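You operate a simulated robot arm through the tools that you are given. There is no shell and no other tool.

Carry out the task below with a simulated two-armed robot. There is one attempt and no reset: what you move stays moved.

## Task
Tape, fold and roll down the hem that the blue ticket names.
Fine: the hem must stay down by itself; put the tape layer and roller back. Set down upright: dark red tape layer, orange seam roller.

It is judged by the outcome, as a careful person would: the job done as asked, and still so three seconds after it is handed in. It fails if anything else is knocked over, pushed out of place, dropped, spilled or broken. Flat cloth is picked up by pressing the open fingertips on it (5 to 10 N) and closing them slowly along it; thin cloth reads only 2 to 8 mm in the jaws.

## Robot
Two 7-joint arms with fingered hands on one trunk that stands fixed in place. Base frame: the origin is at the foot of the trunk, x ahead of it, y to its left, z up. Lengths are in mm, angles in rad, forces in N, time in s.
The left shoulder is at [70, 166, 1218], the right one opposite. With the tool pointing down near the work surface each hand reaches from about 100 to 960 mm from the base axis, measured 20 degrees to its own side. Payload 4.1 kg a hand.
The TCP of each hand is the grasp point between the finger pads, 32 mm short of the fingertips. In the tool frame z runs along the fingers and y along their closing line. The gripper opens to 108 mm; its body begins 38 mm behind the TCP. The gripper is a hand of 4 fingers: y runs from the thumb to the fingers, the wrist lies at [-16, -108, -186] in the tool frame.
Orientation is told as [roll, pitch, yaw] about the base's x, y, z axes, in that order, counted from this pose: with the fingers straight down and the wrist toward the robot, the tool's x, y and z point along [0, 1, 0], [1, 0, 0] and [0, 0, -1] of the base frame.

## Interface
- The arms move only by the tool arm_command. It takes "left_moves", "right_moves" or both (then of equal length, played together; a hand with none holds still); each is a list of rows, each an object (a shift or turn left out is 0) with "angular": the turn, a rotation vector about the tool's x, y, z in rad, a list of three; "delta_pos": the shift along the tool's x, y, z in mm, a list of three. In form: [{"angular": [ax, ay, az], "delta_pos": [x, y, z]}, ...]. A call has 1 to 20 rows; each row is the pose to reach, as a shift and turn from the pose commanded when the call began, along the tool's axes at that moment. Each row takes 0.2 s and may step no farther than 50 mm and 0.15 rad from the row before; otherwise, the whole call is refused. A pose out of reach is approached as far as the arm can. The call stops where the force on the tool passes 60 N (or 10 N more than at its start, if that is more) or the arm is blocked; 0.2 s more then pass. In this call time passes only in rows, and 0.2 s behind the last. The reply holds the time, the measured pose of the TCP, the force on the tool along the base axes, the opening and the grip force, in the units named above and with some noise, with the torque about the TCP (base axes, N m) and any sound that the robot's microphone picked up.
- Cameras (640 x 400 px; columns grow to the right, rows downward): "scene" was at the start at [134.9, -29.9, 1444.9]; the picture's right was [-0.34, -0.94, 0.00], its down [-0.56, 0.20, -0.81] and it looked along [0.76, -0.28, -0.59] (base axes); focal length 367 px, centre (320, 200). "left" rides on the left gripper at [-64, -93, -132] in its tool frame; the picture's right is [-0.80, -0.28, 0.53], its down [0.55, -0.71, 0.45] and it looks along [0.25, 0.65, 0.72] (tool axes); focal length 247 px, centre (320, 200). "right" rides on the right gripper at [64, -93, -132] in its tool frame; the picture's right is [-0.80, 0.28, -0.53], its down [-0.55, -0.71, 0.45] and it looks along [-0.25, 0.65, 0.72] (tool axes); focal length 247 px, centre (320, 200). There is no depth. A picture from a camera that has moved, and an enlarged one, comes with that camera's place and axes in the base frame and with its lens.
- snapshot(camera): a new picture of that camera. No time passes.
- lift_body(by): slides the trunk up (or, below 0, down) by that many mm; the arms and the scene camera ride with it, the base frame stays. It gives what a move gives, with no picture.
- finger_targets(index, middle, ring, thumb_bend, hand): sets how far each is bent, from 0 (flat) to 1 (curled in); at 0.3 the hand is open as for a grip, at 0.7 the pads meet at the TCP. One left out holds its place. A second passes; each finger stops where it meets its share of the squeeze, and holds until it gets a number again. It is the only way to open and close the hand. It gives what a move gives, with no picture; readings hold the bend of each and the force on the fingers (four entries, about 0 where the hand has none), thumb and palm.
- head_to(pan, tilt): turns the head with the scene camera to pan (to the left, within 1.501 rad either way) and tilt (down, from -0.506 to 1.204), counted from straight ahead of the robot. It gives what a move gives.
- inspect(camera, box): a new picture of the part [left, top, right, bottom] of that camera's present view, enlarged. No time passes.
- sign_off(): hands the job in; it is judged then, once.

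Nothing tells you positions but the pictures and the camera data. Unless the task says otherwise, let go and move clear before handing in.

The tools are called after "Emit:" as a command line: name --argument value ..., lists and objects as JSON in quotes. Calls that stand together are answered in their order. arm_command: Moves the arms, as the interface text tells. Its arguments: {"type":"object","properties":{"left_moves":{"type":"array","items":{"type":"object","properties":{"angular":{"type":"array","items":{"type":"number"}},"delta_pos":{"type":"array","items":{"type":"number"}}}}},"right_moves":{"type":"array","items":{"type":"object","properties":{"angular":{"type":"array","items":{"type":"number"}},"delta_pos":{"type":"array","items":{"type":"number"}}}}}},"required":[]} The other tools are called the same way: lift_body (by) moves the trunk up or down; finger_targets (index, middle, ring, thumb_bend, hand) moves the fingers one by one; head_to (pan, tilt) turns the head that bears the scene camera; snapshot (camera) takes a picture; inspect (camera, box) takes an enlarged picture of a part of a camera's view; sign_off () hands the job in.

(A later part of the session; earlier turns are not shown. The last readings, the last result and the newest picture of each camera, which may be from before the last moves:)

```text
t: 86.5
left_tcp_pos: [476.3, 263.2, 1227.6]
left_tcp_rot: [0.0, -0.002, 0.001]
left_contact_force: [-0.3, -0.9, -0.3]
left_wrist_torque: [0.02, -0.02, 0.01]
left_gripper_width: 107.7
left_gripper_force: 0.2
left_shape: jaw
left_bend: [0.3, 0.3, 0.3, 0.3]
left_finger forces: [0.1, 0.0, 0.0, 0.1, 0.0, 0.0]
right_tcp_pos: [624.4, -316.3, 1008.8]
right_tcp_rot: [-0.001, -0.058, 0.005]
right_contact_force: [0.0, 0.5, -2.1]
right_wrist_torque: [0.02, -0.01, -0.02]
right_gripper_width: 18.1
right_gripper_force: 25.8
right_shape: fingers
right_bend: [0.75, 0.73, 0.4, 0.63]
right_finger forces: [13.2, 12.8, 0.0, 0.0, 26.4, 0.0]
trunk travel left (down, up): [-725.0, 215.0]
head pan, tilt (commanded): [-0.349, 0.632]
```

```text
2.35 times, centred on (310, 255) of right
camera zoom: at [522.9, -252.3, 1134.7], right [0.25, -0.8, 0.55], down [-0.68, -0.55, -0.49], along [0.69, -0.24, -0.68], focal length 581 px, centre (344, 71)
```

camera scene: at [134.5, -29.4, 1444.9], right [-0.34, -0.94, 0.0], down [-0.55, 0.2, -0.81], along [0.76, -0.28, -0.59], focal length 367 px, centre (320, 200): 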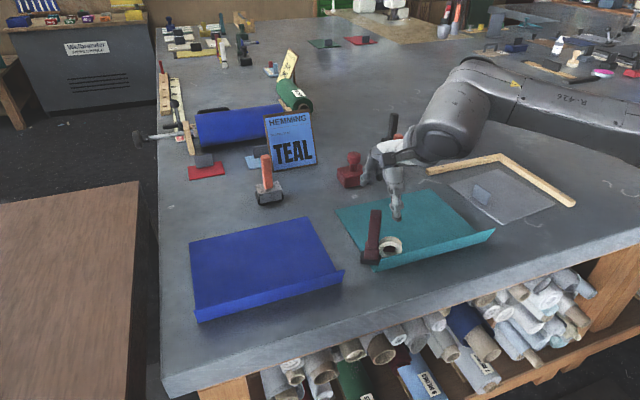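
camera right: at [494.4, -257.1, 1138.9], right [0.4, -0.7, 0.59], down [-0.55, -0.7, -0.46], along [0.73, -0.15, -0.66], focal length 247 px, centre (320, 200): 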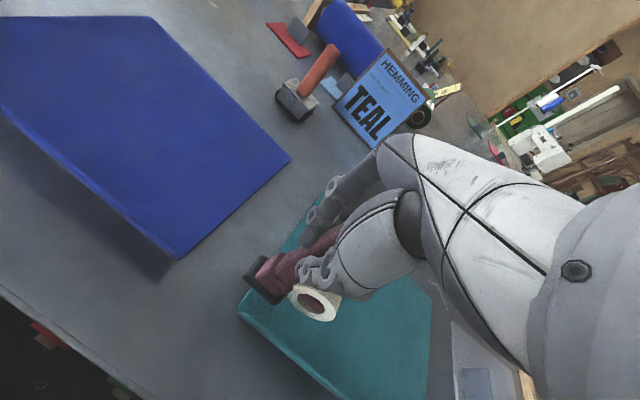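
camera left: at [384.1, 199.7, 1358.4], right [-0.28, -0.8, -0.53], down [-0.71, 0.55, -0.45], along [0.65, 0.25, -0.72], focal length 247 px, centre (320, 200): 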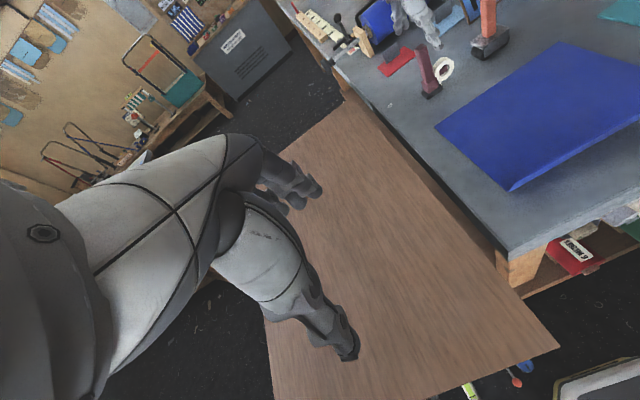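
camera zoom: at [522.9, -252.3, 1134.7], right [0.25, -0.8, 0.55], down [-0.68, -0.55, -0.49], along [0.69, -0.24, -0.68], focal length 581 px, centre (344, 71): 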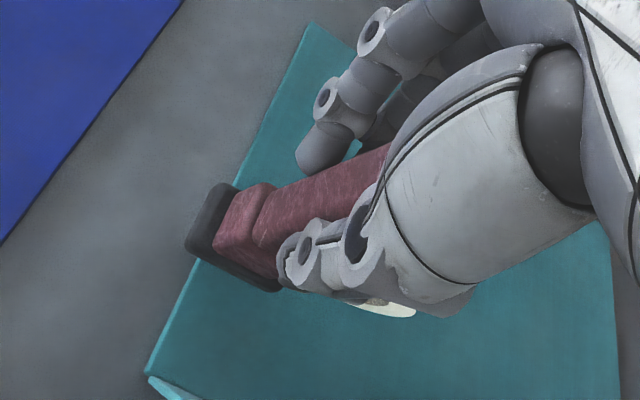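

The tool is square in yaw with only small tilts (about 0.06 rad in roll and pitch). I'll trim both with the hand and re-measure.

Emit:
arm_command --right_moves '[{"angular": [0.03, -0.03, 0]}, {"angular": [0.06, -0.06, 0]}]'

Emit:
inspect --camera "scene" --box '[365, 190, 415, 260]'

Emit:
inspect --camera "scene" --box '[355, 160, 425, 275]'

```text
t: 87.1
left_tcp_pos: [476.7, 263.2, 1226.2]
left_tcp_rot: [0.0, 0.0, 0.0]
left_contact_force: [-1.1, 1.0, -0.5]
left_wrist_torque: [-0.01, -0.02, -0.01]
left_gripper_width: 107.5
left_gripper_force: 0.0
left_shape: jaw
left_bend: [0.3, 0.3, 0.3, 0.3]
left_finger forces: [0.1, 0.0, 0.0, 0.1, 0.0, 0.0]
right_tcp_pos: [624.0, -317.5, 1007.4]
right_tcp_rot: [-0.059, 0.003, 0.0]
right_contact_force: [-0.6, 0.0, -2.6]
right_wrist_torque: [-0.01, -0.01, -0.01]
right_gripper_width: 18.0
right_gripper_force: 26.2
right_shape: fingers
right_bend: [0.75, 0.73, 0.4, 0.63]
right_finger forces: [13.5, 12.6, 0.0, 0.1, 26.4, 0.0]
trunk travel left (down, up): [-725.0, 215.0]
head pan, tilt (commanded): [-0.349, 0.632]
```

```text
5.71 times, centred on (390, 225) of scene
camera zoom: at [135.5, -29.7, 1444.8], right [-0.34, -0.94, 0.0], down [-0.56, 0.2, -0.81], along [0.76, -0.28, -0.59], focal length 2095 px, centre (-80, 57)
```

zoom: 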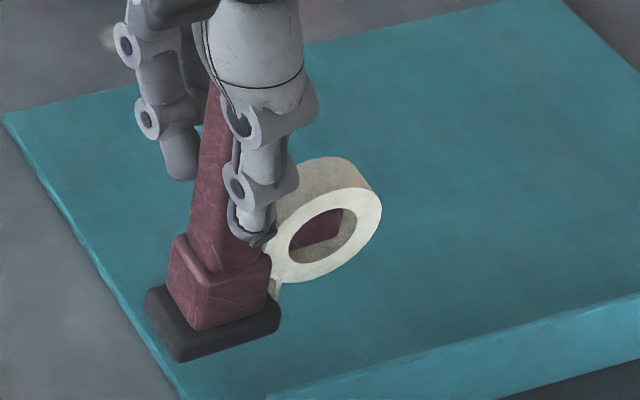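

```text
3.48 times, centred on (390, 218) of scene
camera zoom: at [135.5, -29.7, 1444.8], right [-0.34, -0.94, 0.0], down [-0.56, 0.2, -0.81], along [0.76, -0.28, -0.59], focal length 1275 px, centre (76, 139)
```

zoom: 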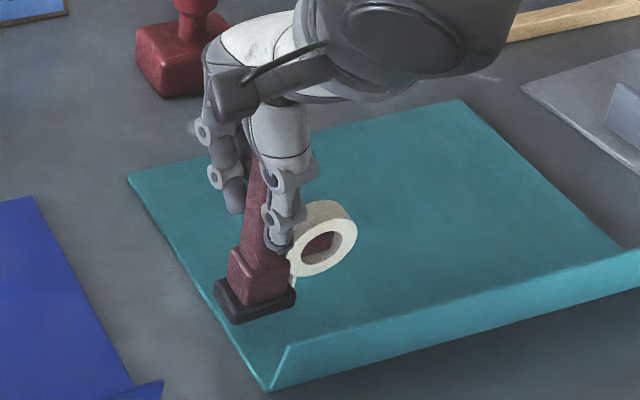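

Now it reads upright and square. I'll move it 27 mm toward the crease and 9 mm left to the start of the hem, then lower to light contact.

Emit:
arm_command --right_moves '[{"delta_pos": [4.5, -14, -0.3]}, {"delta_pos": [9, -27.5, -0.5]}, {"delta_pos": [9.7, -27.5, 11.5]}]'

Emit:
inspect --camera "scene" --box '[360, 200, 420, 280]'

Emit:
arm_command --right_moves '[{"delta_pos": [0.1, 0, 2]}]'

Emit:
arm_command --right_moves '[{"delta_pos": [0.1, 0, 1.5]}]'

Emit:
arm_command --right_moves '[{"delta_pos": [0.06, 0, 1]}]'

```text
t: 87.9
left_tcp_pos: [477.7, 263.5, 1227.0]
left_tcp_rot: [0.0, 0.001, -0.001]
left_contact_force: [0.6, 0.2, 0.5]
left_wrist_torque: [-0.01, 0.02, 0.01]
left_gripper_width: 107.9
left_gripper_force: 0.0
left_shape: jaw
left_bend: [0.3, 0.3, 0.3, 0.3]
left_finger forces: [0.0, 0.0, 0.0, 0.0, 0.0, 0.0]
right_tcp_pos: [596.2, -307.6, 995.8]
right_tcp_rot: [-0.058, 0.001, -0.001]
right_contact_force: [0.2, 0.4, -2.2]
right_wrist_torque: [0.07, -0.01, 0.03]
right_gripper_width: 18.1
right_gripper_force: 26.7
right_shape: fingers
right_bend: [0.75, 0.73, 0.4, 0.63]
right_finger forces: [13.4, 12.7, 0.0, 0.1, 26.6, 0.0]
trunk travel left (down, up): [-725.0, 215.0]
head pan, tilt (commanded): [-0.349, 0.632]
```

```text
5.00 times, centred on (390, 240) of scene
camera zoom: at [135.9, -30.3, 1444.8], right [-0.34, -0.94, 0.0], down [-0.56, 0.2, -0.81], along [0.76, -0.28, -0.59], focal length 1833 px, centre (-30, 0)
```

zoom: 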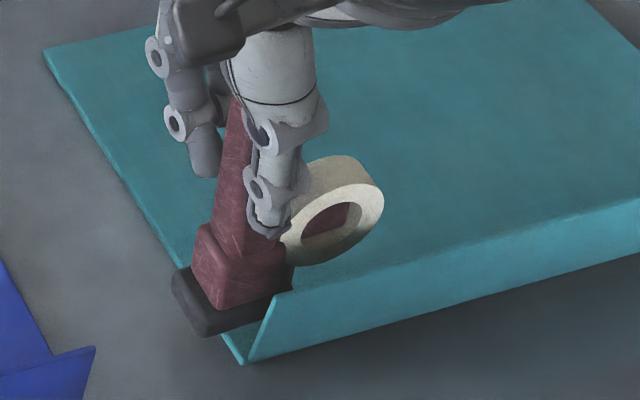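

```text
t: 88.3
left_tcp_pos: [476.2, 263.5, 1226.9]
left_tcp_rot: [0.0, 0.0, 0.0]
left_contact_force: [-1.0, 0.0, -1.3]
left_wrist_torque: [0.0, -0.01, -0.01]
left_gripper_width: 107.6
left_gripper_force: 0.1
left_shape: jaw
left_bend: [0.3, 0.3, 0.3, 0.3]
left_finger forces: [0.0, 0.0, 0.0, 0.0, 0.0, 0.0]
right_tcp_pos: [596.1, -307.9, 995.2]
right_tcp_rot: [-0.057, 0.0, 0.0]
right_contact_force: [0.2, 0.1, -1.5]
right_wrist_torque: [0.03, 0.0, -0.01]
right_gripper_width: 18.2
right_gripper_force: 26.3
right_shape: fingers
right_bend: [0.75, 0.73, 0.4, 0.63]
right_finger forces: [13.5, 12.7, 0.0, 0.0, 26.5, 0.1]
trunk travel left (down, up): [-725.0, 215.0]
head pan, tilt (commanded): [-0.349, 0.632]
```

```text
t: 88.7
left_tcp_pos: [475.3, 265.0, 1227.2]
left_tcp_rot: [-0.001, 0.0, 0.0]
left_contact_force: [0.2, 0.4, -0.1]
left_wrist_torque: [0.01, -0.03, 0.0]
left_gripper_width: 107.6
left_gripper_force: 0.0
left_shape: jaw
left_bend: [0.3, 0.3, 0.3, 0.3]
left_finger forces: [0.0, 0.1, 0.0, 0.0, 0.0, 0.0]
right_tcp_pos: [596.7, -307.1, 993.8]
right_tcp_rot: [-0.06, 0.0, 0.0]
right_contact_force: [0.1, 0.1, -2.6]
right_wrist_torque: [0.01, 0.01, 0.01]
right_gripper_width: 17.8
right_gripper_force: 26.2
right_shape: fingers
right_bend: [0.75, 0.73, 0.4, 0.63]
right_finger forces: [13.5, 12.7, 0.0, 0.0, 26.5, 0.1]
trunk travel left (down, up): [-725.0, 215.0]
head pan, tilt (commanded): [-0.349, 0.632]
```

```text
t: 89.1
left_tcp_pos: [475.7, 263.0, 1226.9]
left_tcp_rot: [0.0, 0.002, 0.0]
left_contact_force: [-1.0, 0.5, -0.2]
left_wrist_torque: [0.02, 0.0, 0.0]
left_gripper_width: 107.7
left_gripper_force: 0.1
left_shape: jaw
left_bend: [0.3, 0.3, 0.3, 0.3]
left_finger forces: [0.0, 0.0, 0.0, 0.0, 0.1, 0.1]
right_tcp_pos: [597.4, -308.1, 992.1]
right_tcp_rot: [-0.06, 0.0, 0.001]
right_contact_force: [0.1, 0.6, -2.1]
right_wrist_torque: [0.06, 0.0, -0.03]
right_gripper_width: 18.3
right_gripper_force: 26.6
right_shape: fingers
right_bend: [0.75, 0.73, 0.4, 0.63]
right_finger forces: [13.5, 12.6, 0.0, 0.0, 26.5, 0.1]
trunk travel left (down, up): [-725.0, 215.0]
head pan, tilt (commanded): [-0.349, 0.632]
```

Not touching yet at z 992. Continuing in 1 mm steps.

Emit:
arm_command --right_moves '[{"delta_pos": [0.06, 0, 1.2]}]'

Emit:
arm_command --right_moves '[{"delta_pos": [0.06, 0, 1.2]}]'

Emit:
arm_command --right_moves '[{"delta_pos": [0.06, 0, 1]}]'

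```text
t: 89.5
left_tcp_pos: [476.8, 263.5, 1226.6]
left_tcp_rot: [0.001, 0.0, 0.001]
left_contact_force: [-0.6, 0.3, -0.2]
left_wrist_torque: [0.02, -0.01, -0.01]
left_gripper_width: 107.6
left_gripper_force: 0.1
left_shape: jaw
left_bend: [0.3, 0.3, 0.3, 0.3]
left_finger forces: [0.0, 0.1, 0.0, 0.0, 0.0, 0.0]
right_tcp_pos: [596.5, -307.3, 991.3]
right_tcp_rot: [-0.059, -0.001, 0.001]
right_contact_force: [-0.2, 0.1, -2.1]
right_wrist_torque: [0.01, -0.01, 0.01]
right_gripper_width: 18.1
right_gripper_force: 26.3
right_shape: fingers
right_bend: [0.75, 0.73, 0.4, 0.63]
right_finger forces: [13.5, 12.7, 0.0, 0.1, 26.5, 0.0]
trunk travel left (down, up): [-725.0, 215.0]
head pan, tilt (commanded): [-0.349, 0.632]
```

```text
t: 89.9
left_tcp_pos: [475.6, 264.0, 1226.9]
left_tcp_rot: [-0.002, 0.0, -0.002]
left_contact_force: [0.7, -0.9, -0.2]
left_wrist_torque: [0.0, -0.04, -0.02]
left_gripper_width: 107.5
left_gripper_force: 0.0
left_shape: jaw
left_bend: [0.3, 0.3, 0.3, 0.3]
left_finger forces: [0.0, 0.0, 0.0, 0.0, 0.0, 0.0]
right_tcp_pos: [596.3, -307.4, 990.0]
right_tcp_rot: [-0.06, 0.001, 0.0]
right_contact_force: [-0.1, 0.8, -2.6]
right_wrist_torque: [0.05, 0.02, 0.0]
right_gripper_width: 18.0
right_gripper_force: 26.2
right_shape: fingers
right_bend: [0.75, 0.73, 0.4, 0.63]
right_finger forces: [13.5, 12.6, 0.0, 0.0, 26.5, 0.1]
trunk travel left (down, up): [-725.0, 215.0]
head pan, tilt (commanded): [-0.349, 0.632]
```

```text
t: 90.3
left_tcp_pos: [475.4, 262.3, 1226.5]
left_tcp_rot: [0.0, 0.0, 0.0]
left_contact_force: [-0.1, -0.1, 0.2]
left_wrist_torque: [-0.02, -0.02, 0.03]
left_gripper_width: 107.6
left_gripper_force: 0.1
left_shape: jaw
left_bend: [0.3, 0.3, 0.3, 0.3]
left_finger forces: [0.0, 0.0, 0.0, 0.0, 0.0, 0.0]
right_tcp_pos: [596.5, -308.4, 989.5]
right_tcp_rot: [-0.057, -0.001, 0.0]
right_contact_force: [-0.2, 0.0, -1.9]
right_wrist_torque: [0.03, 0.02, 0.02]
right_gripper_width: 18.4
right_gripper_force: 26.2
right_shape: fingers
right_bend: [0.75, 0.73, 0.4, 0.63]
right_finger forces: [13.5, 12.8, 0.0, 0.0, 26.5, 0.1]
trunk travel left (down, up): [-725.0, 215.0]
head pan, tilt (commanded): [-0.349, 0.632]
```

Still clear at z 989.5; continuing.

Emit:
arm_command --right_moves '[{"delta_pos": [0.06, 0, 1]}]'

Emit:
arm_command --right_moves '[{"delta_pos": [0.06, 0, 1]}]'

Emit:
inspect --camera "scene" --box '[360, 200, 420, 280]'

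```text
t: 90.7
left_tcp_pos: [476.4, 264.1, 1227.6]
left_tcp_rot: [-0.001, -0.001, 0.0]
left_contact_force: [0.3, 0.6, 0.7]
left_wrist_torque: [0.01, 0.04, 0.02]
left_gripper_width: 107.4
left_gripper_force: 0.0
left_shape: jaw
left_bend: [0.3, 0.3, 0.3, 0.3]
left_finger forces: [0.0, 0.1, 0.0, 0.1, 0.0, 0.1]
right_tcp_pos: [596.8, -307.4, 988.5]
right_tcp_rot: [-0.058, 0.0, 0.0]
right_contact_force: [0.5, -0.3, -1.0]
right_wrist_torque: [0.01, 0.0, 0.01]
right_gripper_width: 18.3
right_gripper_force: 26.8
right_shape: fingers
right_bend: [0.75, 0.73, 0.4, 0.63]
right_finger forces: [13.5, 12.7, 0.0, 0.0, 26.5, 0.1]
trunk travel left (down, up): [-725.0, 215.0]
head pan, tilt (commanded): [-0.349, 0.632]
```

```text
t: 91.1
left_tcp_pos: [477.2, 264.0, 1227.3]
left_tcp_rot: [-0.002, 0.002, 0.001]
left_contact_force: [-0.7, -0.3, 0.7]
left_wrist_torque: [0.02, 0.01, 0.02]
left_gripper_width: 107.6
left_gripper_force: 0.0
left_shape: jaw
left_bend: [0.3, 0.3, 0.3, 0.3]
left_finger forces: [0.1, 0.0, 0.0, 0.0, 0.1, 0.0]
right_tcp_pos: [596.3, -307.7, 987.4]
right_tcp_rot: [-0.057, 0.0, 0.001]
right_contact_force: [0.4, 0.2, -1.2]
right_wrist_torque: [0.02, 0.01, -0.03]
right_gripper_width: 18.2
right_gripper_force: 26.2
right_shape: fingers
right_bend: [0.75, 0.73, 0.4, 0.63]
right_finger forces: [13.5, 12.7, 0.1, 0.0, 26.4, 0.1]
trunk travel left (down, up): [-725.0, 215.0]
head pan, tilt (commanded): [-0.349, 0.632]
```

```text
5.00 times, centred on (390, 240) of scene
camera zoom: at [135.2, -30.0, 1444.9], right [-0.34, -0.94, 0.0], down [-0.56, 0.2, -0.81], along [0.76, -0.28, -0.59], focal length 1833 px, centre (-30, 0)
```

zoom: 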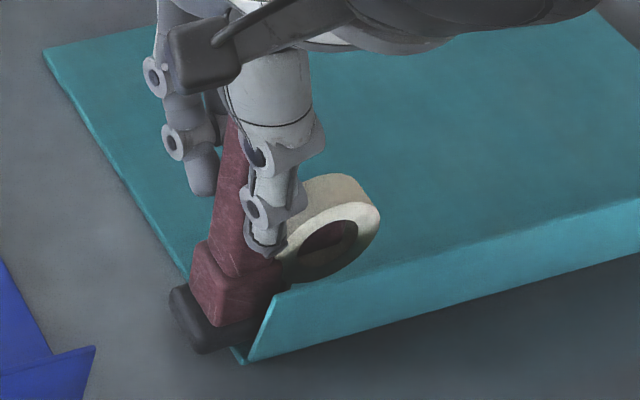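

Contact is just beginning (weight reading halved). Two more half-millimetre steps.

Emit:
arm_command --right_moves '[{"delta_pos": [0.05, 0, 0.8]}]'

Emit:
arm_command --right_moves '[{"delta_pos": [0.05, 0, 0.6]}]'

```text
t: 91.5
left_tcp_pos: [475.2, 264.8, 1226.9]
left_tcp_rot: [-0.001, 0.0, 0.0]
left_contact_force: [0.2, -0.1, 0.7]
left_wrist_torque: [0.04, 0.02, 0.04]
left_gripper_width: 107.3
left_gripper_force: 0.0
left_shape: jaw
left_bend: [0.3, 0.3, 0.3, 0.3]
left_finger forces: [0.1, 0.0, 0.1, 0.1, 0.0, 0.0]
right_tcp_pos: [596.8, -307.2, 987.3]
right_tcp_rot: [-0.058, -0.001, 0.001]
right_contact_force: [-0.6, -0.3, -0.4]
right_wrist_torque: [0.02, -0.03, 0.02]
right_gripper_width: 18.2
right_gripper_force: 26.4
right_shape: fingers
right_bend: [0.75, 0.73, 0.4, 0.63]
right_finger forces: [13.6, 13.0, 0.0, 0.1, 26.6, 0.0]
trunk travel left (down, up): [-725.0, 215.0]
head pan, tilt (commanded): [-0.349, 0.632]
```

```text
t: 91.9
left_tcp_pos: [475.8, 263.5, 1226.3]
left_tcp_rot: [0.001, 0.001, 0.0]
left_contact_force: [1.0, 0.1, 0.2]
left_wrist_torque: [0.01, -0.02, -0.01]
left_gripper_width: 107.6
left_gripper_force: 0.0
left_shape: jaw
left_bend: [0.3, 0.3, 0.3, 0.3]
left_finger forces: [0.0, 0.0, 0.1, 0.0, 0.0, 0.0]
right_tcp_pos: [595.7, -306.6, 986.2]
right_tcp_rot: [-0.06, -0.001, 0.001]
right_contact_force: [0.9, -0.2, 2.5]
right_wrist_torque: [-0.01, 0.04, -0.02]
right_gripper_width: 18.1
right_gripper_force: 27.4
right_shape: fingers
right_bend: [0.75, 0.73, 0.4, 0.63]
right_finger forces: [13.9, 13.6, 0.0, 0.0, 26.7, 0.0]
trunk travel left (down, up): [-725.0, 215.0]
head pan, tilt (commanded): [-0.349, 0.632]
```

About 4.5 N of contact. Now a slow 20 mm draw along −y, 4 mm per row.

Emit:
arm_command --right_moves '[{"delta_pos": [-4, 0, 0.24]}, {"delta_pos": [-8, 0, 0.47]}, {"delta_pos": [-12, 0, 0.71]}, {"delta_pos": [-16, 0, 0.94]}, {"delta_pos": [-20, 0, 1.18]}]'

Emit:
inspect --camera "scene" --box '[360, 200, 420, 280]'

```text
t: 93.1
left_tcp_pos: [473.9, 265.4, 1227.9]
left_tcp_rot: [-0.003, -0.002, 0.0]
left_contact_force: [0.1, -0.1, -0.2]
left_wrist_torque: [-0.01, 0.02, 0.01]
left_gripper_width: 107.6
left_gripper_force: 0.1
left_shape: jaw
left_bend: [0.3, 0.3, 0.3, 0.3]
left_finger forces: [0.1, 0.0, 0.1, 0.1, 0.0, 0.0]
right_tcp_pos: [595.3, -324.8, 986.7]
right_tcp_rot: [-0.059, -0.001, 0.0]
right_contact_force: [0.0, 5.1, 12.0]
right_wrist_torque: [0.34, 0.14, -0.04]
right_gripper_width: 17.9
right_gripper_force: 29.0
right_shape: fingers
right_bend: [0.76, 0.73, 0.4, 0.63]
right_finger forces: [16.4, 13.1, 0.0, 0.1, 27.6, 0.0]
trunk travel left (down, up): [-725.0, 215.0]
head pan, tilt (commanded): [-0.349, 0.632]
```

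```text
5.00 times, centred on (390, 240) of scene
camera zoom: at [133.1, -28.0, 1445.2], right [-0.34, -0.94, 0.0], down [-0.55, 0.2, -0.81], along [0.76, -0.28, -0.59], focal length 1833 px, centre (-30, 0)
```

zoom: 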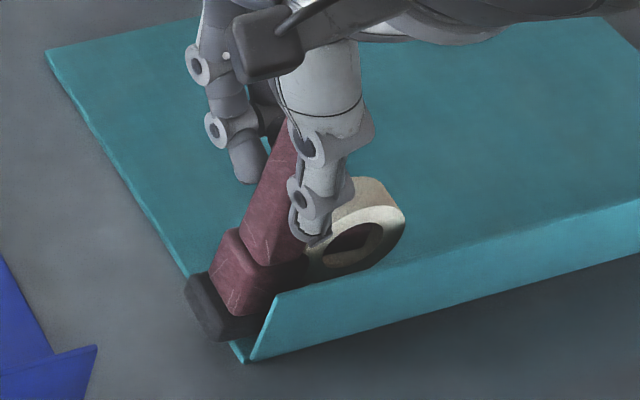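

It leaned again; the pinch along x can't resist the drag. Better to grip across y, with the thumb behind the handle (+y side) pushing low and the fingers in front. I'll lift off, straighten the tool, and stand it on the panel to change the grip.

Emit:
arm_command --right_moves '[{"delta_pos": [-0.3, 0, -5]}, {"delta_pos": [-4, 0, -15]}, {"delta_pos": [-10, 5, -20]}]'

Emit:
inspect --camera "scene" --box '[360, 180, 420, 270]'

```text
t: 93.9
left_tcp_pos: [477.0, 263.7, 1226.8]
left_tcp_rot: [0.001, 0.0, 0.001]
left_contact_force: [0.8, 0.3, -0.3]
left_wrist_torque: [0.0, -0.03, -0.01]
left_gripper_width: 107.9
left_gripper_force: 0.1
left_shape: jaw
left_bend: [0.3, 0.3, 0.3, 0.3]
left_finger forces: [0.0, 0.0, 0.0, 0.0, 0.0, 0.0]
right_tcp_pos: [601.0, -336.2, 1004.6]
right_tcp_rot: [-0.058, 0.002, 0.0]
right_contact_force: [-0.2, -0.3, -2.3]
right_wrist_torque: [0.03, -0.04, -0.02]
right_gripper_width: 18.2
right_gripper_force: 26.6
right_shape: fingers
right_bend: [0.76, 0.73, 0.4, 0.63]
right_finger forces: [12.6, 13.6, 0.0, 0.0, 26.6, 0.0]
trunk travel left (down, up): [-725.0, 215.0]
head pan, tilt (commanded): [-0.349, 0.632]
```

```text
4.44 times, centred on (390, 225) of scene
camera zoom: at [135.6, -30.2, 1444.8], right [-0.34, -0.94, 0.0], down [-0.56, 0.2, -0.81], along [0.76, -0.28, -0.59], focal length 1630 px, centre (9, 89)
```

zoom: 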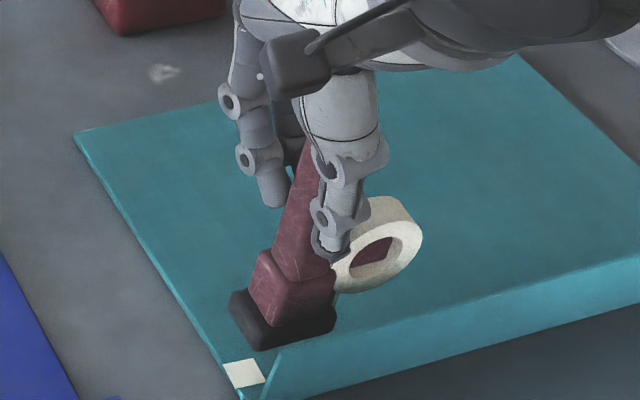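

A strip of tape is already on the panel, about 13 mm wide at x 592–605, y −306 to −323, so laying works even at light pressure. The tool is upright again after lifting, so I'll resume just overlapping that strip with only about 2 N of contact to avoid the leaning.

Emit:
arm_command --right_moves '[{"delta_pos": [10, -2.5, -0.6]}, {"delta_pos": [20, -5, -1.2]}, {"delta_pos": [20.7, -5, 10.8]}, {"delta_pos": [20.9, -5, 14.8]}]'

Emit:
arm_command --right_moves '[{"delta_pos": [0.06, 0, 1]}]'

Emit:
arm_command --right_moves '[{"delta_pos": [0.06, 0, 0.7]}]'

Emit:
arm_command --right_moves '[{"delta_pos": [0.04, 0, 0.5]}]'

```text
t: 94.9
left_tcp_pos: [475.6, 263.4, 1226.9]
left_tcp_rot: [0.0, -0.001, 0.0]
left_contact_force: [1.3, -1.1, 0.6]
left_wrist_torque: [0.0, -0.02, 0.03]
left_gripper_width: 107.6
left_gripper_force: 0.1
left_shape: jaw
left_bend: [0.3, 0.3, 0.3, 0.3]
left_finger forces: [0.0, 0.0, 0.0, 0.0, 0.1, 0.0]
right_tcp_pos: [596.1, -315.9, 991.1]
right_tcp_rot: [-0.061, 0.0, 0.001]
right_contact_force: [-0.2, 0.5, -1.7]
right_wrist_torque: [0.0, -0.03, 0.0]
right_gripper_width: 18.4
right_gripper_force: 25.9
right_shape: fingers
right_bend: [0.76, 0.73, 0.4, 0.63]
right_finger forces: [12.6, 13.7, 0.0, 0.0, 26.6, 0.0]
trunk travel left (down, up): [-725.0, 215.0]
head pan, tilt (commanded): [-0.349, 0.632]
```

```text
t: 95.3
left_tcp_pos: [476.2, 264.3, 1226.0]
left_tcp_rot: [0.0, 0.0, 0.001]
left_contact_force: [0.5, 0.6, -0.4]
left_wrist_torque: [-0.02, 0.0, 0.0]
left_gripper_width: 107.4
left_gripper_force: 0.2
left_shape: jaw
left_bend: [0.3, 0.3, 0.3, 0.3]
left_finger forces: [0.1, 0.0, 0.0, 0.0, 0.0, 0.1]
right_tcp_pos: [596.7, -316.2, 990.1]
right_tcp_rot: [-0.057, 0.0, 0.001]
right_contact_force: [-0.6, -0.7, -1.4]
right_wrist_torque: [0.01, 0.01, 0.01]
right_gripper_width: 18.4
right_gripper_force: 26.5
right_shape: fingers
right_bend: [0.76, 0.73, 0.4, 0.63]
right_finger forces: [12.5, 13.5, 0.0, 0.1, 26.6, 0.0]
trunk travel left (down, up): [-725.0, 215.0]
head pan, tilt (commanded): [-0.349, 0.632]
```

```text
t: 95.7
left_tcp_pos: [474.9, 263.7, 1226.9]
left_tcp_rot: [0.0, 0.001, -0.001]
left_contact_force: [-0.4, -0.1, -0.4]
left_wrist_torque: [0.03, -0.01, 0.03]
left_gripper_width: 107.7
left_gripper_force: 0.0
left_shape: jaw
left_bend: [0.3, 0.3, 0.3, 0.3]
left_finger forces: [0.1, 0.0, 0.0, 0.0, 0.0, 0.1]
right_tcp_pos: [595.9, -316.1, 988.6]
right_tcp_rot: [-0.059, 0.0, 0.001]
right_contact_force: [0.9, -0.7, -2.7]
right_wrist_torque: [0.03, 0.01, 0.01]
right_gripper_width: 18.2
right_gripper_force: 26.5
right_shape: fingers
right_bend: [0.76, 0.73, 0.4, 0.63]
right_finger forces: [12.5, 13.6, 0.0, 0.0, 26.5, 0.1]
trunk travel left (down, up): [-725.0, 215.0]
head pan, tilt (commanded): [-0.349, 0.632]
```

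```text
t: 96.1
left_tcp_pos: [476.4, 265.0, 1227.1]
left_tcp_rot: [0.001, 0.0, 0.0]
left_contact_force: [0.0, -0.4, -0.2]
left_wrist_torque: [0.02, -0.01, 0.01]
left_gripper_width: 107.3
left_gripper_force: 0.1
left_shape: jaw
left_bend: [0.3, 0.3, 0.3, 0.3]
left_finger forces: [0.0, 0.0, 0.1, 0.0, 0.0, 0.0]
right_tcp_pos: [596.0, -316.9, 988.0]
right_tcp_rot: [-0.06, -0.001, 0.002]
right_contact_force: [0.9, -0.2, -2.2]
right_wrist_torque: [0.02, -0.03, 0.03]
right_gripper_width: 18.2
right_gripper_force: 26.6
right_shape: fingers
right_bend: [0.76, 0.73, 0.4, 0.63]
right_finger forces: [12.6, 13.7, 0.0, 0.0, 26.7, 0.0]
trunk travel left (down, up): [-725.0, 215.0]
head pan, tilt (commanded): [-0.349, 0.632]
```

Not quite touching yet; a few more small steps.

Emit:
arm_command --right_moves '[{"delta_pos": [0.04, 0, 0.6]}]'

Emit:
arm_command --right_moves '[{"delta_pos": [0.04, 0, 0.6]}]'

Emit:
arm_command --right_moves '[{"delta_pos": [0.03, 0, 0.4]}]'

```text
t: 96.5
left_tcp_pos: [477.1, 264.3, 1225.9]
left_tcp_rot: [0.0, 0.0, 0.0]
left_contact_force: [0.1, 0.8, 1.1]
left_wrist_torque: [0.02, 0.01, -0.01]
left_gripper_width: 107.6
left_gripper_force: 0.1
left_shape: jaw
left_bend: [0.3, 0.3, 0.3, 0.3]
left_finger forces: [0.0, 0.1, 0.0, 0.0, 0.0, 0.1]
right_tcp_pos: [596.0, -317.2, 987.5]
right_tcp_rot: [-0.06, 0.0, 0.0]
right_contact_force: [-0.4, 0.4, -2.1]
right_wrist_torque: [0.04, -0.02, 0.0]
right_gripper_width: 18.1
right_gripper_force: 27.0
right_shape: fingers
right_bend: [0.76, 0.73, 0.4, 0.63]
right_finger forces: [12.5, 13.6, 0.1, 0.0, 26.6, 0.1]
trunk travel left (down, up): [-725.0, 215.0]
head pan, tilt (commanded): [-0.349, 0.632]
```

```text
t: 96.9
left_tcp_pos: [477.1, 263.6, 1228.3]
left_tcp_rot: [-0.001, 0.002, 0.001]
left_contact_force: [-0.5, 0.8, -0.4]
left_wrist_torque: [-0.03, 0.01, 0.0]
left_gripper_width: 107.6
left_gripper_force: 0.1
left_shape: jaw
left_bend: [0.3, 0.3, 0.3, 0.3]
left_finger forces: [0.0, 0.1, 0.0, 0.1, 0.1, 0.0]
right_tcp_pos: [595.1, -317.6, 986.0]
right_tcp_rot: [-0.06, 0.001, -0.001]
right_contact_force: [0.3, -0.1, -1.2]
right_wrist_torque: [0.03, -0.02, 0.0]
right_gripper_width: 18.2
right_gripper_force: 26.3
right_shape: fingers
right_bend: [0.76, 0.73, 0.4, 0.63]
right_finger forces: [12.6, 13.6, 0.0, 0.0, 26.6, 0.0]
trunk travel left (down, up): [-725.0, 215.0]
head pan, tilt (commanded): [-0.349, 0.632]
```

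```text
t: 97.3
left_tcp_pos: [475.9, 263.9, 1226.2]
left_tcp_rot: [0.0, -0.001, 0.0]
left_contact_force: [0.4, -1.0, 0.4]
left_wrist_torque: [-0.03, -0.01, -0.01]
left_gripper_width: 107.4
left_gripper_force: 0.0
left_shape: jaw
left_bend: [0.3, 0.3, 0.3, 0.3]
left_finger forces: [0.1, 0.0, 0.0, 0.0, 0.1, 0.0]
right_tcp_pos: [596.6, -318.6, 986.9]
right_tcp_rot: [-0.06, -0.001, 0.0]
right_contact_force: [-1.3, -0.1, 0.2]
right_wrist_torque: [-0.04, 0.02, 0.02]
right_gripper_width: 18.3
right_gripper_force: 26.3
right_shape: fingers
right_bend: [0.76, 0.73, 0.4, 0.63]
right_finger forces: [12.6, 14.0, 0.0, 0.0, 26.6, 0.1]
trunk travel left (down, up): [-725.0, 215.0]
head pan, tilt (commanded): [-0.349, 0.632]
```

About 2.3 N of contact now. Drawing 16 mm and checking.

Emit:
arm_command --right_moves '[{"delta_pos": [-4, 0, 0.22]}, {"delta_pos": [-8, 0, 0.44]}, {"delta_pos": [-12, 0, 0.66]}, {"delta_pos": [-16, 0, 0.88]}]'

Emit:
inspect --camera "scene" --box '[360, 200, 430, 280]'

```text
t: 98.3
left_tcp_pos: [475.7, 266.3, 1227.3]
left_tcp_rot: [0.0, 0.0, 0.0]
left_contact_force: [-0.2, 0.5, -1.0]
left_wrist_torque: [0.0, 0.05, -0.02]
left_gripper_width: 107.8
left_gripper_force: 0.0
left_shape: jaw
left_bend: [0.3, 0.3, 0.3, 0.3]
left_finger forces: [0.0, 0.1, 0.1, 0.0, 0.1, 0.0]
right_tcp_pos: [595.1, -331.7, 987.8]
right_tcp_rot: [-0.057, -0.001, -0.001]
right_contact_force: [0.1, 4.6, 6.0]
right_wrist_torque: [0.26, 0.04, -0.01]
right_gripper_width: 18.4
right_gripper_force: 27.4
right_shape: fingers
right_bend: [0.76, 0.73, 0.4, 0.63]
right_finger forces: [15.0, 13.5, 0.0, 0.1, 27.0, 0.0]
trunk travel left (down, up): [-725.0, 215.0]
head pan, tilt (commanded): [-0.349, 0.632]
```

```text
5.00 times, centred on (395, 240) of scene
camera zoom: at [134.0, -28.8, 1445.1], right [-0.34, -0.94, 0.0], down [-0.55, 0.2, -0.81], along [0.76, -0.28, -0.59], focal length 1833 px, centre (-55, 0)
```

zoom: 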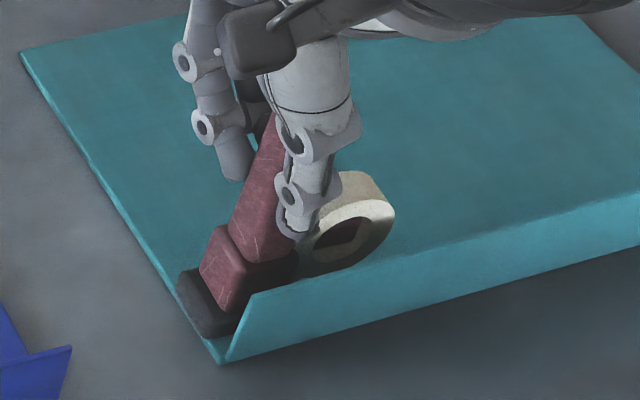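

Even at 2 N it leans, so I'll switch to the grip across y as planned. First lift, bring it upright over the strip, and stand it on the panel.

Emit:
arm_command --right_moves '[{"delta_pos": [-0.3, 0, -5]}, {"delta_pos": [-0.9, 0, -15]}]'

Emit:
inspect --camera "scene" --box '[360, 190, 430, 280]'

```text
t: 98.9
left_tcp_pos: [475.7, 265.5, 1226.7]
left_tcp_rot: [0.001, 0.0, 0.001]
left_contact_force: [-0.7, -0.7, -0.1]
left_wrist_torque: [-0.02, 0.0, -0.03]
left_gripper_width: 107.7
left_gripper_force: 0.1
left_shape: jaw
left_bend: [0.3, 0.3, 0.3, 0.3]
left_finger forces: [0.1, 0.0, 0.0, 0.1, 0.1, 0.0]
right_tcp_pos: [596.4, -332.2, 1001.8]
right_tcp_rot: [-0.057, 0.002, 0.0]
right_contact_force: [0.3, 0.8, -2.0]
right_wrist_torque: [-0.02, -0.02, 0.03]
right_gripper_width: 18.1
right_gripper_force: 26.5
right_shape: fingers
right_bend: [0.76, 0.73, 0.4, 0.63]
right_finger forces: [12.9, 13.5, 0.0, 0.0, 26.6, 0.0]
trunk travel left (down, up): [-725.0, 215.0]
head pan, tilt (commanded): [-0.349, 0.632]
```

```text
4.44 times, centred on (395, 235) of scene
camera zoom: at [134.5, -29.4, 1444.9], right [-0.34, -0.94, 0.0], down [-0.55, 0.2, -0.81], along [0.76, -0.28, -0.59], focal length 1630 px, centre (-13, 44)
```

zoom: 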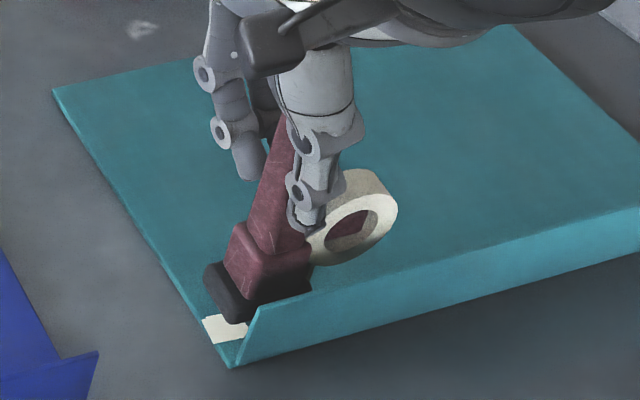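

On lifting it springs back upright, so the lean is elastic compliance rather than slip. I can use that: pre-roll the hand about −0.22 rad so the tool leads with its foot and trails on its heel; under drag it then comes up near upright and stays stable.

Emit:
arm_command --right_moves '[{"delta_pos": [0, 0, -8]}, {"delta_pos": [8, 0, -8.5], "angular": [0, -0.08, 0]}, {"delta_pos": [16, 0, -9], "angular": [0, -0.16, 0]}, {"delta_pos": [22, 0, -9.3], "angular": [0, -0.22, 0]}]'

Emit:
inspect --camera "scene" --box '[360, 190, 430, 280]'

```text
t: 99.9
left_tcp_pos: [476.7, 263.4, 1227.9]
left_tcp_rot: [0.0, 0.0, 0.0]
left_contact_force: [-0.7, -0.2, 0.0]
left_wrist_torque: [0.01, 0.01, 0.0]
left_gripper_width: 107.9
left_gripper_force: 0.1
left_shape: jaw
left_bend: [0.3, 0.3, 0.3, 0.3]
left_finger forces: [0.1, 0.1, 0.0, 0.0, 0.0, 0.0]
right_tcp_pos: [596.7, -310.5, 1009.4]
right_tcp_rot: [-0.28, 0.002, -0.002]
right_contact_force: [0.8, -0.6, -2.3]
right_wrist_torque: [0.04, 0.01, 0.04]
right_gripper_width: 18.5
right_gripper_force: 26.5
right_shape: fingers
right_bend: [0.76, 0.73, 0.4, 0.63]
right_finger forces: [13.0, 13.3, 0.1, 0.0, 26.6, 0.0]
trunk travel left (down, up): [-725.0, 215.0]
head pan, tilt (commanded): [-0.349, 0.632]
```

```text
4.44 times, centred on (395, 235) of scene
camera zoom: at [135.3, -29.6, 1444.9], right [-0.34, -0.94, 0.0], down [-0.56, 0.2, -0.81], along [0.76, -0.28, -0.59], focal length 1630 px, centre (-13, 44)
```

zoom: 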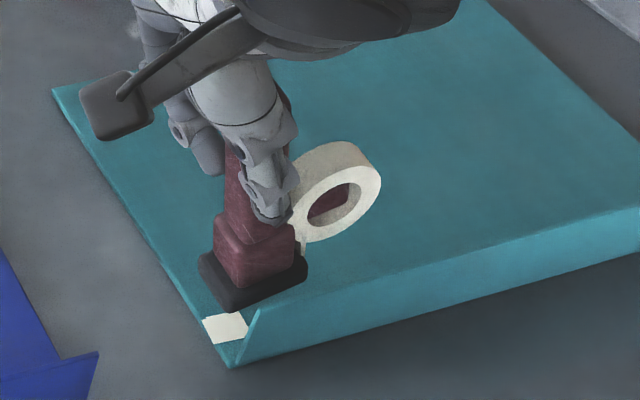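

The tool is now tipped heel-down, heel near (600, −313), over the existing strip. Lowering gently to heel contact.

Emit:
arm_command --right_moves '[{"delta_pos": [2.1, 0, 7.2]}, {"delta_pos": [4.1, 0, 14.4]}]'

Emit:
arm_command --right_moves '[{"delta_pos": [0.41, 0, 1.44]}]'

Emit:
arm_command --right_moves '[{"delta_pos": [0.28, 0, 0.96]}]'

Emit:
arm_command --right_moves '[{"delta_pos": [0.28, 0, 0.96]}]'

```text
t: 100.5
left_tcp_pos: [475.9, 263.2, 1227.2]
left_tcp_rot: [-0.001, 0.0, 0.0]
left_contact_force: [-0.6, 0.4, 0.0]
left_wrist_torque: [0.02, -0.01, -0.01]
left_gripper_width: 107.5
left_gripper_force: 0.0
left_shape: jaw
left_bend: [0.3, 0.3, 0.3, 0.3]
left_finger forces: [0.0, 0.0, 0.0, 0.0, 0.1, 0.0]
right_tcp_pos: [596.8, -310.1, 994.8]
right_tcp_rot: [-0.279, -0.002, 0.0]
right_contact_force: [1.0, 0.6, -2.0]
right_wrist_torque: [0.03, 0.0, -0.01]
right_gripper_width: 18.3
right_gripper_force: 26.8
right_shape: fingers
right_bend: [0.76, 0.73, 0.4, 0.63]
right_finger forces: [12.9, 13.3, 0.0, 0.0, 26.6, 0.0]
trunk travel left (down, up): [-725.0, 215.0]
head pan, tilt (commanded): [-0.349, 0.632]
```

```text
t: 100.9
left_tcp_pos: [476.1, 263.7, 1226.4]
left_tcp_rot: [0.0, 0.0, 0.0]
left_contact_force: [0.2, -0.1, 0.0]
left_wrist_torque: [0.02, -0.04, 0.0]
left_gripper_width: 107.5
left_gripper_force: 0.0
left_shape: jaw
left_bend: [0.3, 0.3, 0.3, 0.3]
left_finger forces: [0.0, 0.0, 0.0, 0.0, 0.0, 0.1]
right_tcp_pos: [597.1, -310.2, 992.0]
right_tcp_rot: [-0.28, 0.0, -0.001]
right_contact_force: [0.6, -0.8, -2.8]
right_wrist_torque: [0.08, 0.0, -0.01]
right_gripper_width: 18.1
right_gripper_force: 26.9
right_shape: fingers
right_bend: [0.76, 0.73, 0.4, 0.63]
right_finger forces: [13.0, 13.2, 0.0, 0.1, 26.7, 0.1]
trunk travel left (down, up): [-725.0, 215.0]
head pan, tilt (commanded): [-0.349, 0.632]
```

```text
t: 101.3
left_tcp_pos: [475.7, 263.8, 1226.8]
left_tcp_rot: [-0.001, 0.0, 0.0]
left_contact_force: [1.0, 0.0, -0.1]
left_wrist_torque: [-0.02, 0.01, 0.0]
left_gripper_width: 107.8
left_gripper_force: 0.1
left_shape: jaw
left_bend: [0.3, 0.3, 0.3, 0.3]
left_finger forces: [0.0, 0.0, 0.0, 0.0, 0.1, 0.1]
right_tcp_pos: [596.7, -310.6, 990.9]
right_tcp_rot: [-0.28, 0.001, 0.0]
right_contact_force: [-0.6, -0.2, -3.0]
right_wrist_torque: [0.04, 0.01, -0.01]
right_gripper_width: 18.2
right_gripper_force: 26.1
right_shape: fingers
right_bend: [0.76, 0.73, 0.4, 0.63]
right_finger forces: [13.0, 13.2, 0.1, 0.1, 26.6, 0.0]
trunk travel left (down, up): [-725.0, 215.0]
head pan, tilt (commanded): [-0.349, 0.632]
```

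```text
t: 101.7
left_tcp_pos: [476.1, 263.7, 1227.5]
left_tcp_rot: [-0.001, 0.0, 0.0]
left_contact_force: [-0.6, -1.2, -0.1]
left_wrist_torque: [0.0, -0.01, 0.01]
left_gripper_width: 107.4
left_gripper_force: 0.0
left_shape: jaw
left_bend: [0.3, 0.3, 0.3, 0.3]
left_finger forces: [0.0, 0.0, 0.1, 0.0, 0.0, 0.0]
right_tcp_pos: [596.6, -310.7, 990.7]
right_tcp_rot: [-0.28, 0.0, 0.001]
right_contact_force: [-0.7, 1.0, -2.3]
right_wrist_torque: [0.06, 0.02, 0.03]
right_gripper_width: 18.2
right_gripper_force: 26.5
right_shape: fingers
right_bend: [0.76, 0.73, 0.4, 0.63]
right_finger forces: [13.0, 13.2, 0.0, 0.1, 26.7, 0.0]
trunk travel left (down, up): [-725.0, 215.0]
head pan, tilt (commanded): [-0.349, 0.632]
```

Still clear. Three more 1 mm steps.

Emit:
arm_command --right_moves '[{"delta_pos": [0.28, 0, 0.96]}]'

Emit:
arm_command --right_moves '[{"delta_pos": [0.28, 0, 0.96]}]'

Emit:
arm_command --right_moves '[{"delta_pos": [0.28, 0, 0.96]}]'

```text
t: 102.1
left_tcp_pos: [476.1, 265.3, 1226.4]
left_tcp_rot: [0.0, 0.0, -0.001]
left_contact_force: [0.3, 0.4, -0.5]
left_wrist_torque: [-0.01, -0.01, -0.03]
left_gripper_width: 107.4
left_gripper_force: 0.0
left_shape: jaw
left_bend: [0.3, 0.3, 0.3, 0.3]
left_finger forces: [0.0, 0.1, 0.1, 0.0, 0.0, 0.1]
right_tcp_pos: [596.4, -309.2, 989.2]
right_tcp_rot: [-0.28, -0.001, -0.001]
right_contact_force: [0.3, 0.1, -2.0]
right_wrist_torque: [0.0, 0.01, 0.01]
right_gripper_width: 18.2
right_gripper_force: 26.3
right_shape: fingers
right_bend: [0.76, 0.73, 0.4, 0.63]
right_finger forces: [13.0, 13.2, 0.1, 0.1, 26.6, 0.0]
trunk travel left (down, up): [-725.0, 215.0]
head pan, tilt (commanded): [-0.349, 0.632]
```

```text
t: 102.5
left_tcp_pos: [477.0, 264.2, 1226.7]
left_tcp_rot: [0.0, 0.0, 0.001]
left_contact_force: [0.0, 0.6, 0.4]
left_wrist_torque: [0.02, 0.0, -0.01]
left_gripper_width: 107.4
left_gripper_force: 0.0
left_shape: jaw
left_bend: [0.3, 0.3, 0.3, 0.3]
left_finger forces: [0.0, 0.0, 0.0, 0.0, 0.0, 0.0]
right_tcp_pos: [597.1, -309.9, 988.8]
right_tcp_rot: [-0.278, -0.001, 0.0]
right_contact_force: [-0.3, -0.5, -2.2]
right_wrist_torque: [0.02, 0.04, 0.0]
right_gripper_width: 18.0
right_gripper_force: 26.2
right_shape: fingers
right_bend: [0.76, 0.73, 0.4, 0.63]
right_finger forces: [13.1, 13.2, 0.1, 0.0, 26.5, 0.0]
trunk travel left (down, up): [-725.0, 215.0]
head pan, tilt (commanded): [-0.349, 0.632]
```

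```text
t: 102.9
left_tcp_pos: [476.5, 264.4, 1227.2]
left_tcp_rot: [-0.001, 0.001, 0.001]
left_contact_force: [0.6, -0.1, -0.3]
left_wrist_torque: [0.01, 0.0, 0.02]
left_gripper_width: 107.7
left_gripper_force: 0.0
left_shape: jaw
left_bend: [0.3, 0.3, 0.3, 0.3]
left_finger forces: [0.0, 0.1, 0.0, 0.0, 0.0, 0.0]
right_tcp_pos: [596.4, -309.8, 987.3]
right_tcp_rot: [-0.278, -0.001, -0.002]
right_contact_force: [-0.4, 0.2, -2.7]
right_wrist_torque: [0.0, -0.05, -0.02]
right_gripper_width: 18.1
right_gripper_force: 26.0
right_shape: fingers
right_bend: [0.76, 0.73, 0.4, 0.63]
right_finger forces: [13.0, 13.2, 0.0, 0.0, 26.6, 0.1]
trunk travel left (down, up): [-725.0, 215.0]
head pan, tilt (commanded): [-0.349, 0.632]
```

Close now; a look at the heel, then more steps.

Emit:
inspect --camera "scene" --box '[365, 215, 415, 280]'

Emit:
arm_command --right_moves '[{"delta_pos": [0.28, 0, 0.96]}]'

Emit:
arm_command --right_moves '[{"delta_pos": [0.28, 0, 0.96]}]'

```text
6.15 times, centred on (390, 248) of scene
camera zoom: at [135.2, -30.0, 1444.9], right [-0.34, -0.94, 0.0], down [-0.56, 0.2, -0.81], along [0.76, -0.28, -0.59], focal length 2256 px, centre (-111, -92)
```

zoom: 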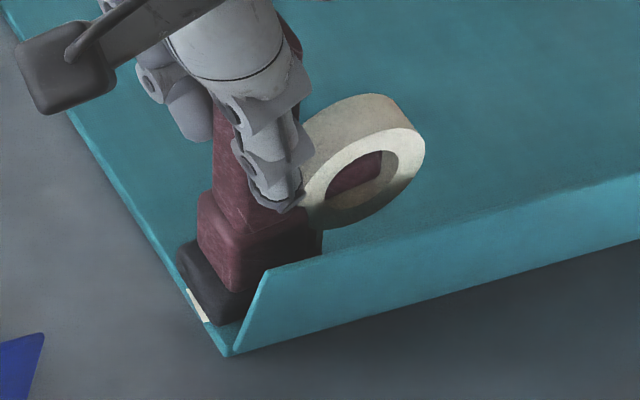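

```text
t: 103.3
left_tcp_pos: [475.9, 264.4, 1227.8]
left_tcp_rot: [0.0, -0.001, 0.001]
left_contact_force: [0.3, -0.6, 0.4]
left_wrist_torque: [0.0, 0.02, 0.01]
left_gripper_width: 107.7
left_gripper_force: 0.0
left_shape: jaw
left_bend: [0.3, 0.3, 0.3, 0.3]
left_finger forces: [0.1, 0.0, 0.0, 0.0, 0.0, 0.1]
right_tcp_pos: [596.1, -309.7, 986.7]
right_tcp_rot: [-0.28, -0.002, 0.001]
right_contact_force: [0.2, 0.1, -0.9]
right_wrist_torque: [0.0, 0.03, 0.01]
right_gripper_width: 18.3
right_gripper_force: 26.8
right_shape: fingers
right_bend: [0.76, 0.73, 0.4, 0.63]
right_finger forces: [13.1, 13.5, 0.0, 0.0, 26.7, 0.0]
trunk travel left (down, up): [-725.0, 215.0]
head pan, tilt (commanded): [-0.349, 0.632]
```

```text
t: 103.7
left_tcp_pos: [475.7, 263.5, 1228.1]
left_tcp_rot: [-0.001, 0.001, 0.0]
left_contact_force: [-0.4, -0.4, -0.8]
left_wrist_torque: [0.0, -0.01, 0.02]
left_gripper_width: 107.7
left_gripper_force: 0.0
left_shape: jaw
left_bend: [0.3, 0.3, 0.3, 0.3]
left_finger forces: [0.0, 0.0, 0.0, 0.1, 0.1, 0.0]
right_tcp_pos: [596.1, -310.4, 987.4]
right_tcp_rot: [-0.279, -0.001, -0.002]
right_contact_force: [0.7, -1.0, 3.7]
right_wrist_torque: [0.0, 0.04, 0.05]
right_gripper_width: 18.2
right_gripper_force: 26.9
right_shape: fingers
right_bend: [0.76, 0.73, 0.4, 0.63]
right_finger forces: [13.5, 14.2, 0.0, 0.0, 26.8, 0.0]
trunk travel left (down, up): [-725.0, 215.0]
head pan, tilt (commanded): [-0.349, 0.632]
```

Heel contact with about 6 N. Drawing 20 mm in −y.

Emit:
arm_command --right_moves '[{"delta_pos": [-3.84, 0, 1.1]}, {"delta_pos": [-7.69, 0, 2.21]}, {"delta_pos": [-11.53, 0, 3.31]}, {"delta_pos": [-15.38, 0, 4.42]}, {"delta_pos": [-19.22, 0, 5.52]}]'

Emit:
inspect --camera "scene" --box '[365, 215, 415, 280]'

```text
t: 104.9
left_tcp_pos: [475.5, 263.5, 1227.2]
left_tcp_rot: [-0.001, 0.0, -0.001]
left_contact_force: [-0.6, -0.1, -0.2]
left_wrist_torque: [-0.04, 0.01, 0.03]
left_gripper_width: 107.5
left_gripper_force: 0.0
left_shape: jaw
left_bend: [0.3, 0.3, 0.3, 0.3]
left_finger forces: [0.0, 0.1, 0.1, 0.0, 0.0, 0.1]
right_tcp_pos: [595.4, -329.1, 986.0]
right_tcp_rot: [-0.28, 0.001, 0.001]
right_contact_force: [-0.2, 0.0, 1.4]
right_wrist_torque: [0.19, 0.03, -0.01]
right_gripper_width: 18.1
right_gripper_force: 27.0
right_shape: fingers
right_bend: [0.76, 0.73, 0.4, 0.63]
right_finger forces: [15.0, 12.3, 0.0, 0.1, 27.0, 0.0]
trunk travel left (down, up): [-725.0, 215.0]
head pan, tilt (commanded): [-0.349, 0.632]
```

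```text
6.15 times, centred on (390, 248) of scene
camera zoom: at [134.6, -29.6, 1444.9], right [-0.34, -0.94, 0.0], down [-0.55, 0.2, -0.81], along [0.76, -0.28, -0.59], focal length 2256 px, centre (-111, -92)
```

zoom: 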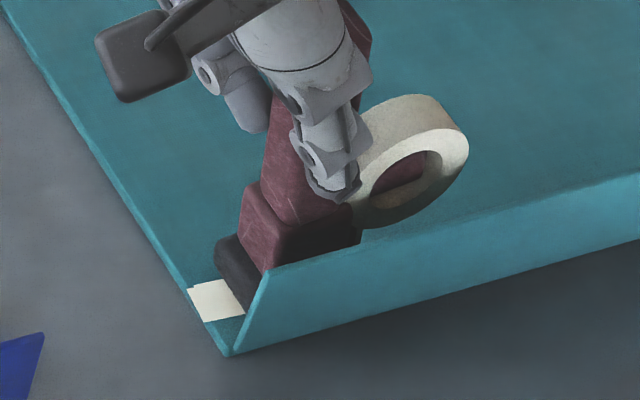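

That works: the force stayed low (about 3.6 N), and the white tape trails cleanly behind the shoe. Continuing 40 mm.

Emit:
arm_command --right_moves '[{"delta_pos": [-4.8, 0, 1.38]}, {"delta_pos": [-9.61, 0, 2.76]}, {"delta_pos": [-14.41, 0, 4.14]}, {"delta_pos": [-19.22, 0, 5.52]}, {"delta_pos": [-24.02, 0, 6.9]}, {"delta_pos": [-28.83, 0, 8.28]}, {"delta_pos": [-33.63, 0, 9.66]}, {"delta_pos": [-38.44, 0, 11.04]}]'

Emit:
inspect --camera "scene" --box '[365, 205, 445, 280]'

```text
t: 106.7
left_tcp_pos: [476.0, 263.7, 1227.0]
left_tcp_rot: [0.0, 0.0, 0.001]
left_contact_force: [0.9, 1.4, 0.2]
left_wrist_torque: [0.0, 0.01, -0.02]
left_gripper_width: 107.6
left_gripper_force: 0.1
left_shape: jaw
left_bend: [0.3, 0.3, 0.3, 0.3]
left_finger forces: [0.0, 0.0, 0.1, 0.1, 0.1, 0.0]
right_tcp_pos: [596.2, -368.5, 985.7]
right_tcp_rot: [-0.278, -0.001, -0.001]
right_contact_force: [0.0, 0.4, 1.5]
right_wrist_torque: [0.22, 0.06, -0.03]
right_gripper_width: 18.0
right_gripper_force: 27.6
right_shape: fingers
right_bend: [0.76, 0.73, 0.4, 0.63]
right_finger forces: [15.5, 12.0, 0.0, 0.0, 26.9, 0.1]
trunk travel left (down, up): [-725.0, 215.0]
head pan, tilt (commanded): [-0.349, 0.632]
```

```text
5.33 times, centred on (405, 242) of scene
camera zoom: at [134.6, -29.5, 1445.0], right [-0.34, -0.94, 0.0], down [-0.55, 0.2, -0.81], along [0.76, -0.28, -0.59], focal length 1955 px, centre (-133, -27)
```

zoom: 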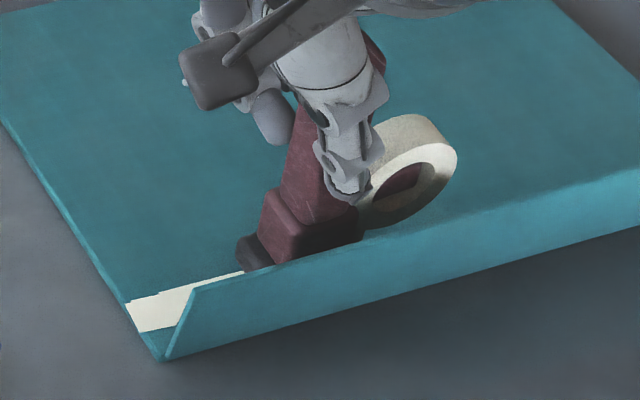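

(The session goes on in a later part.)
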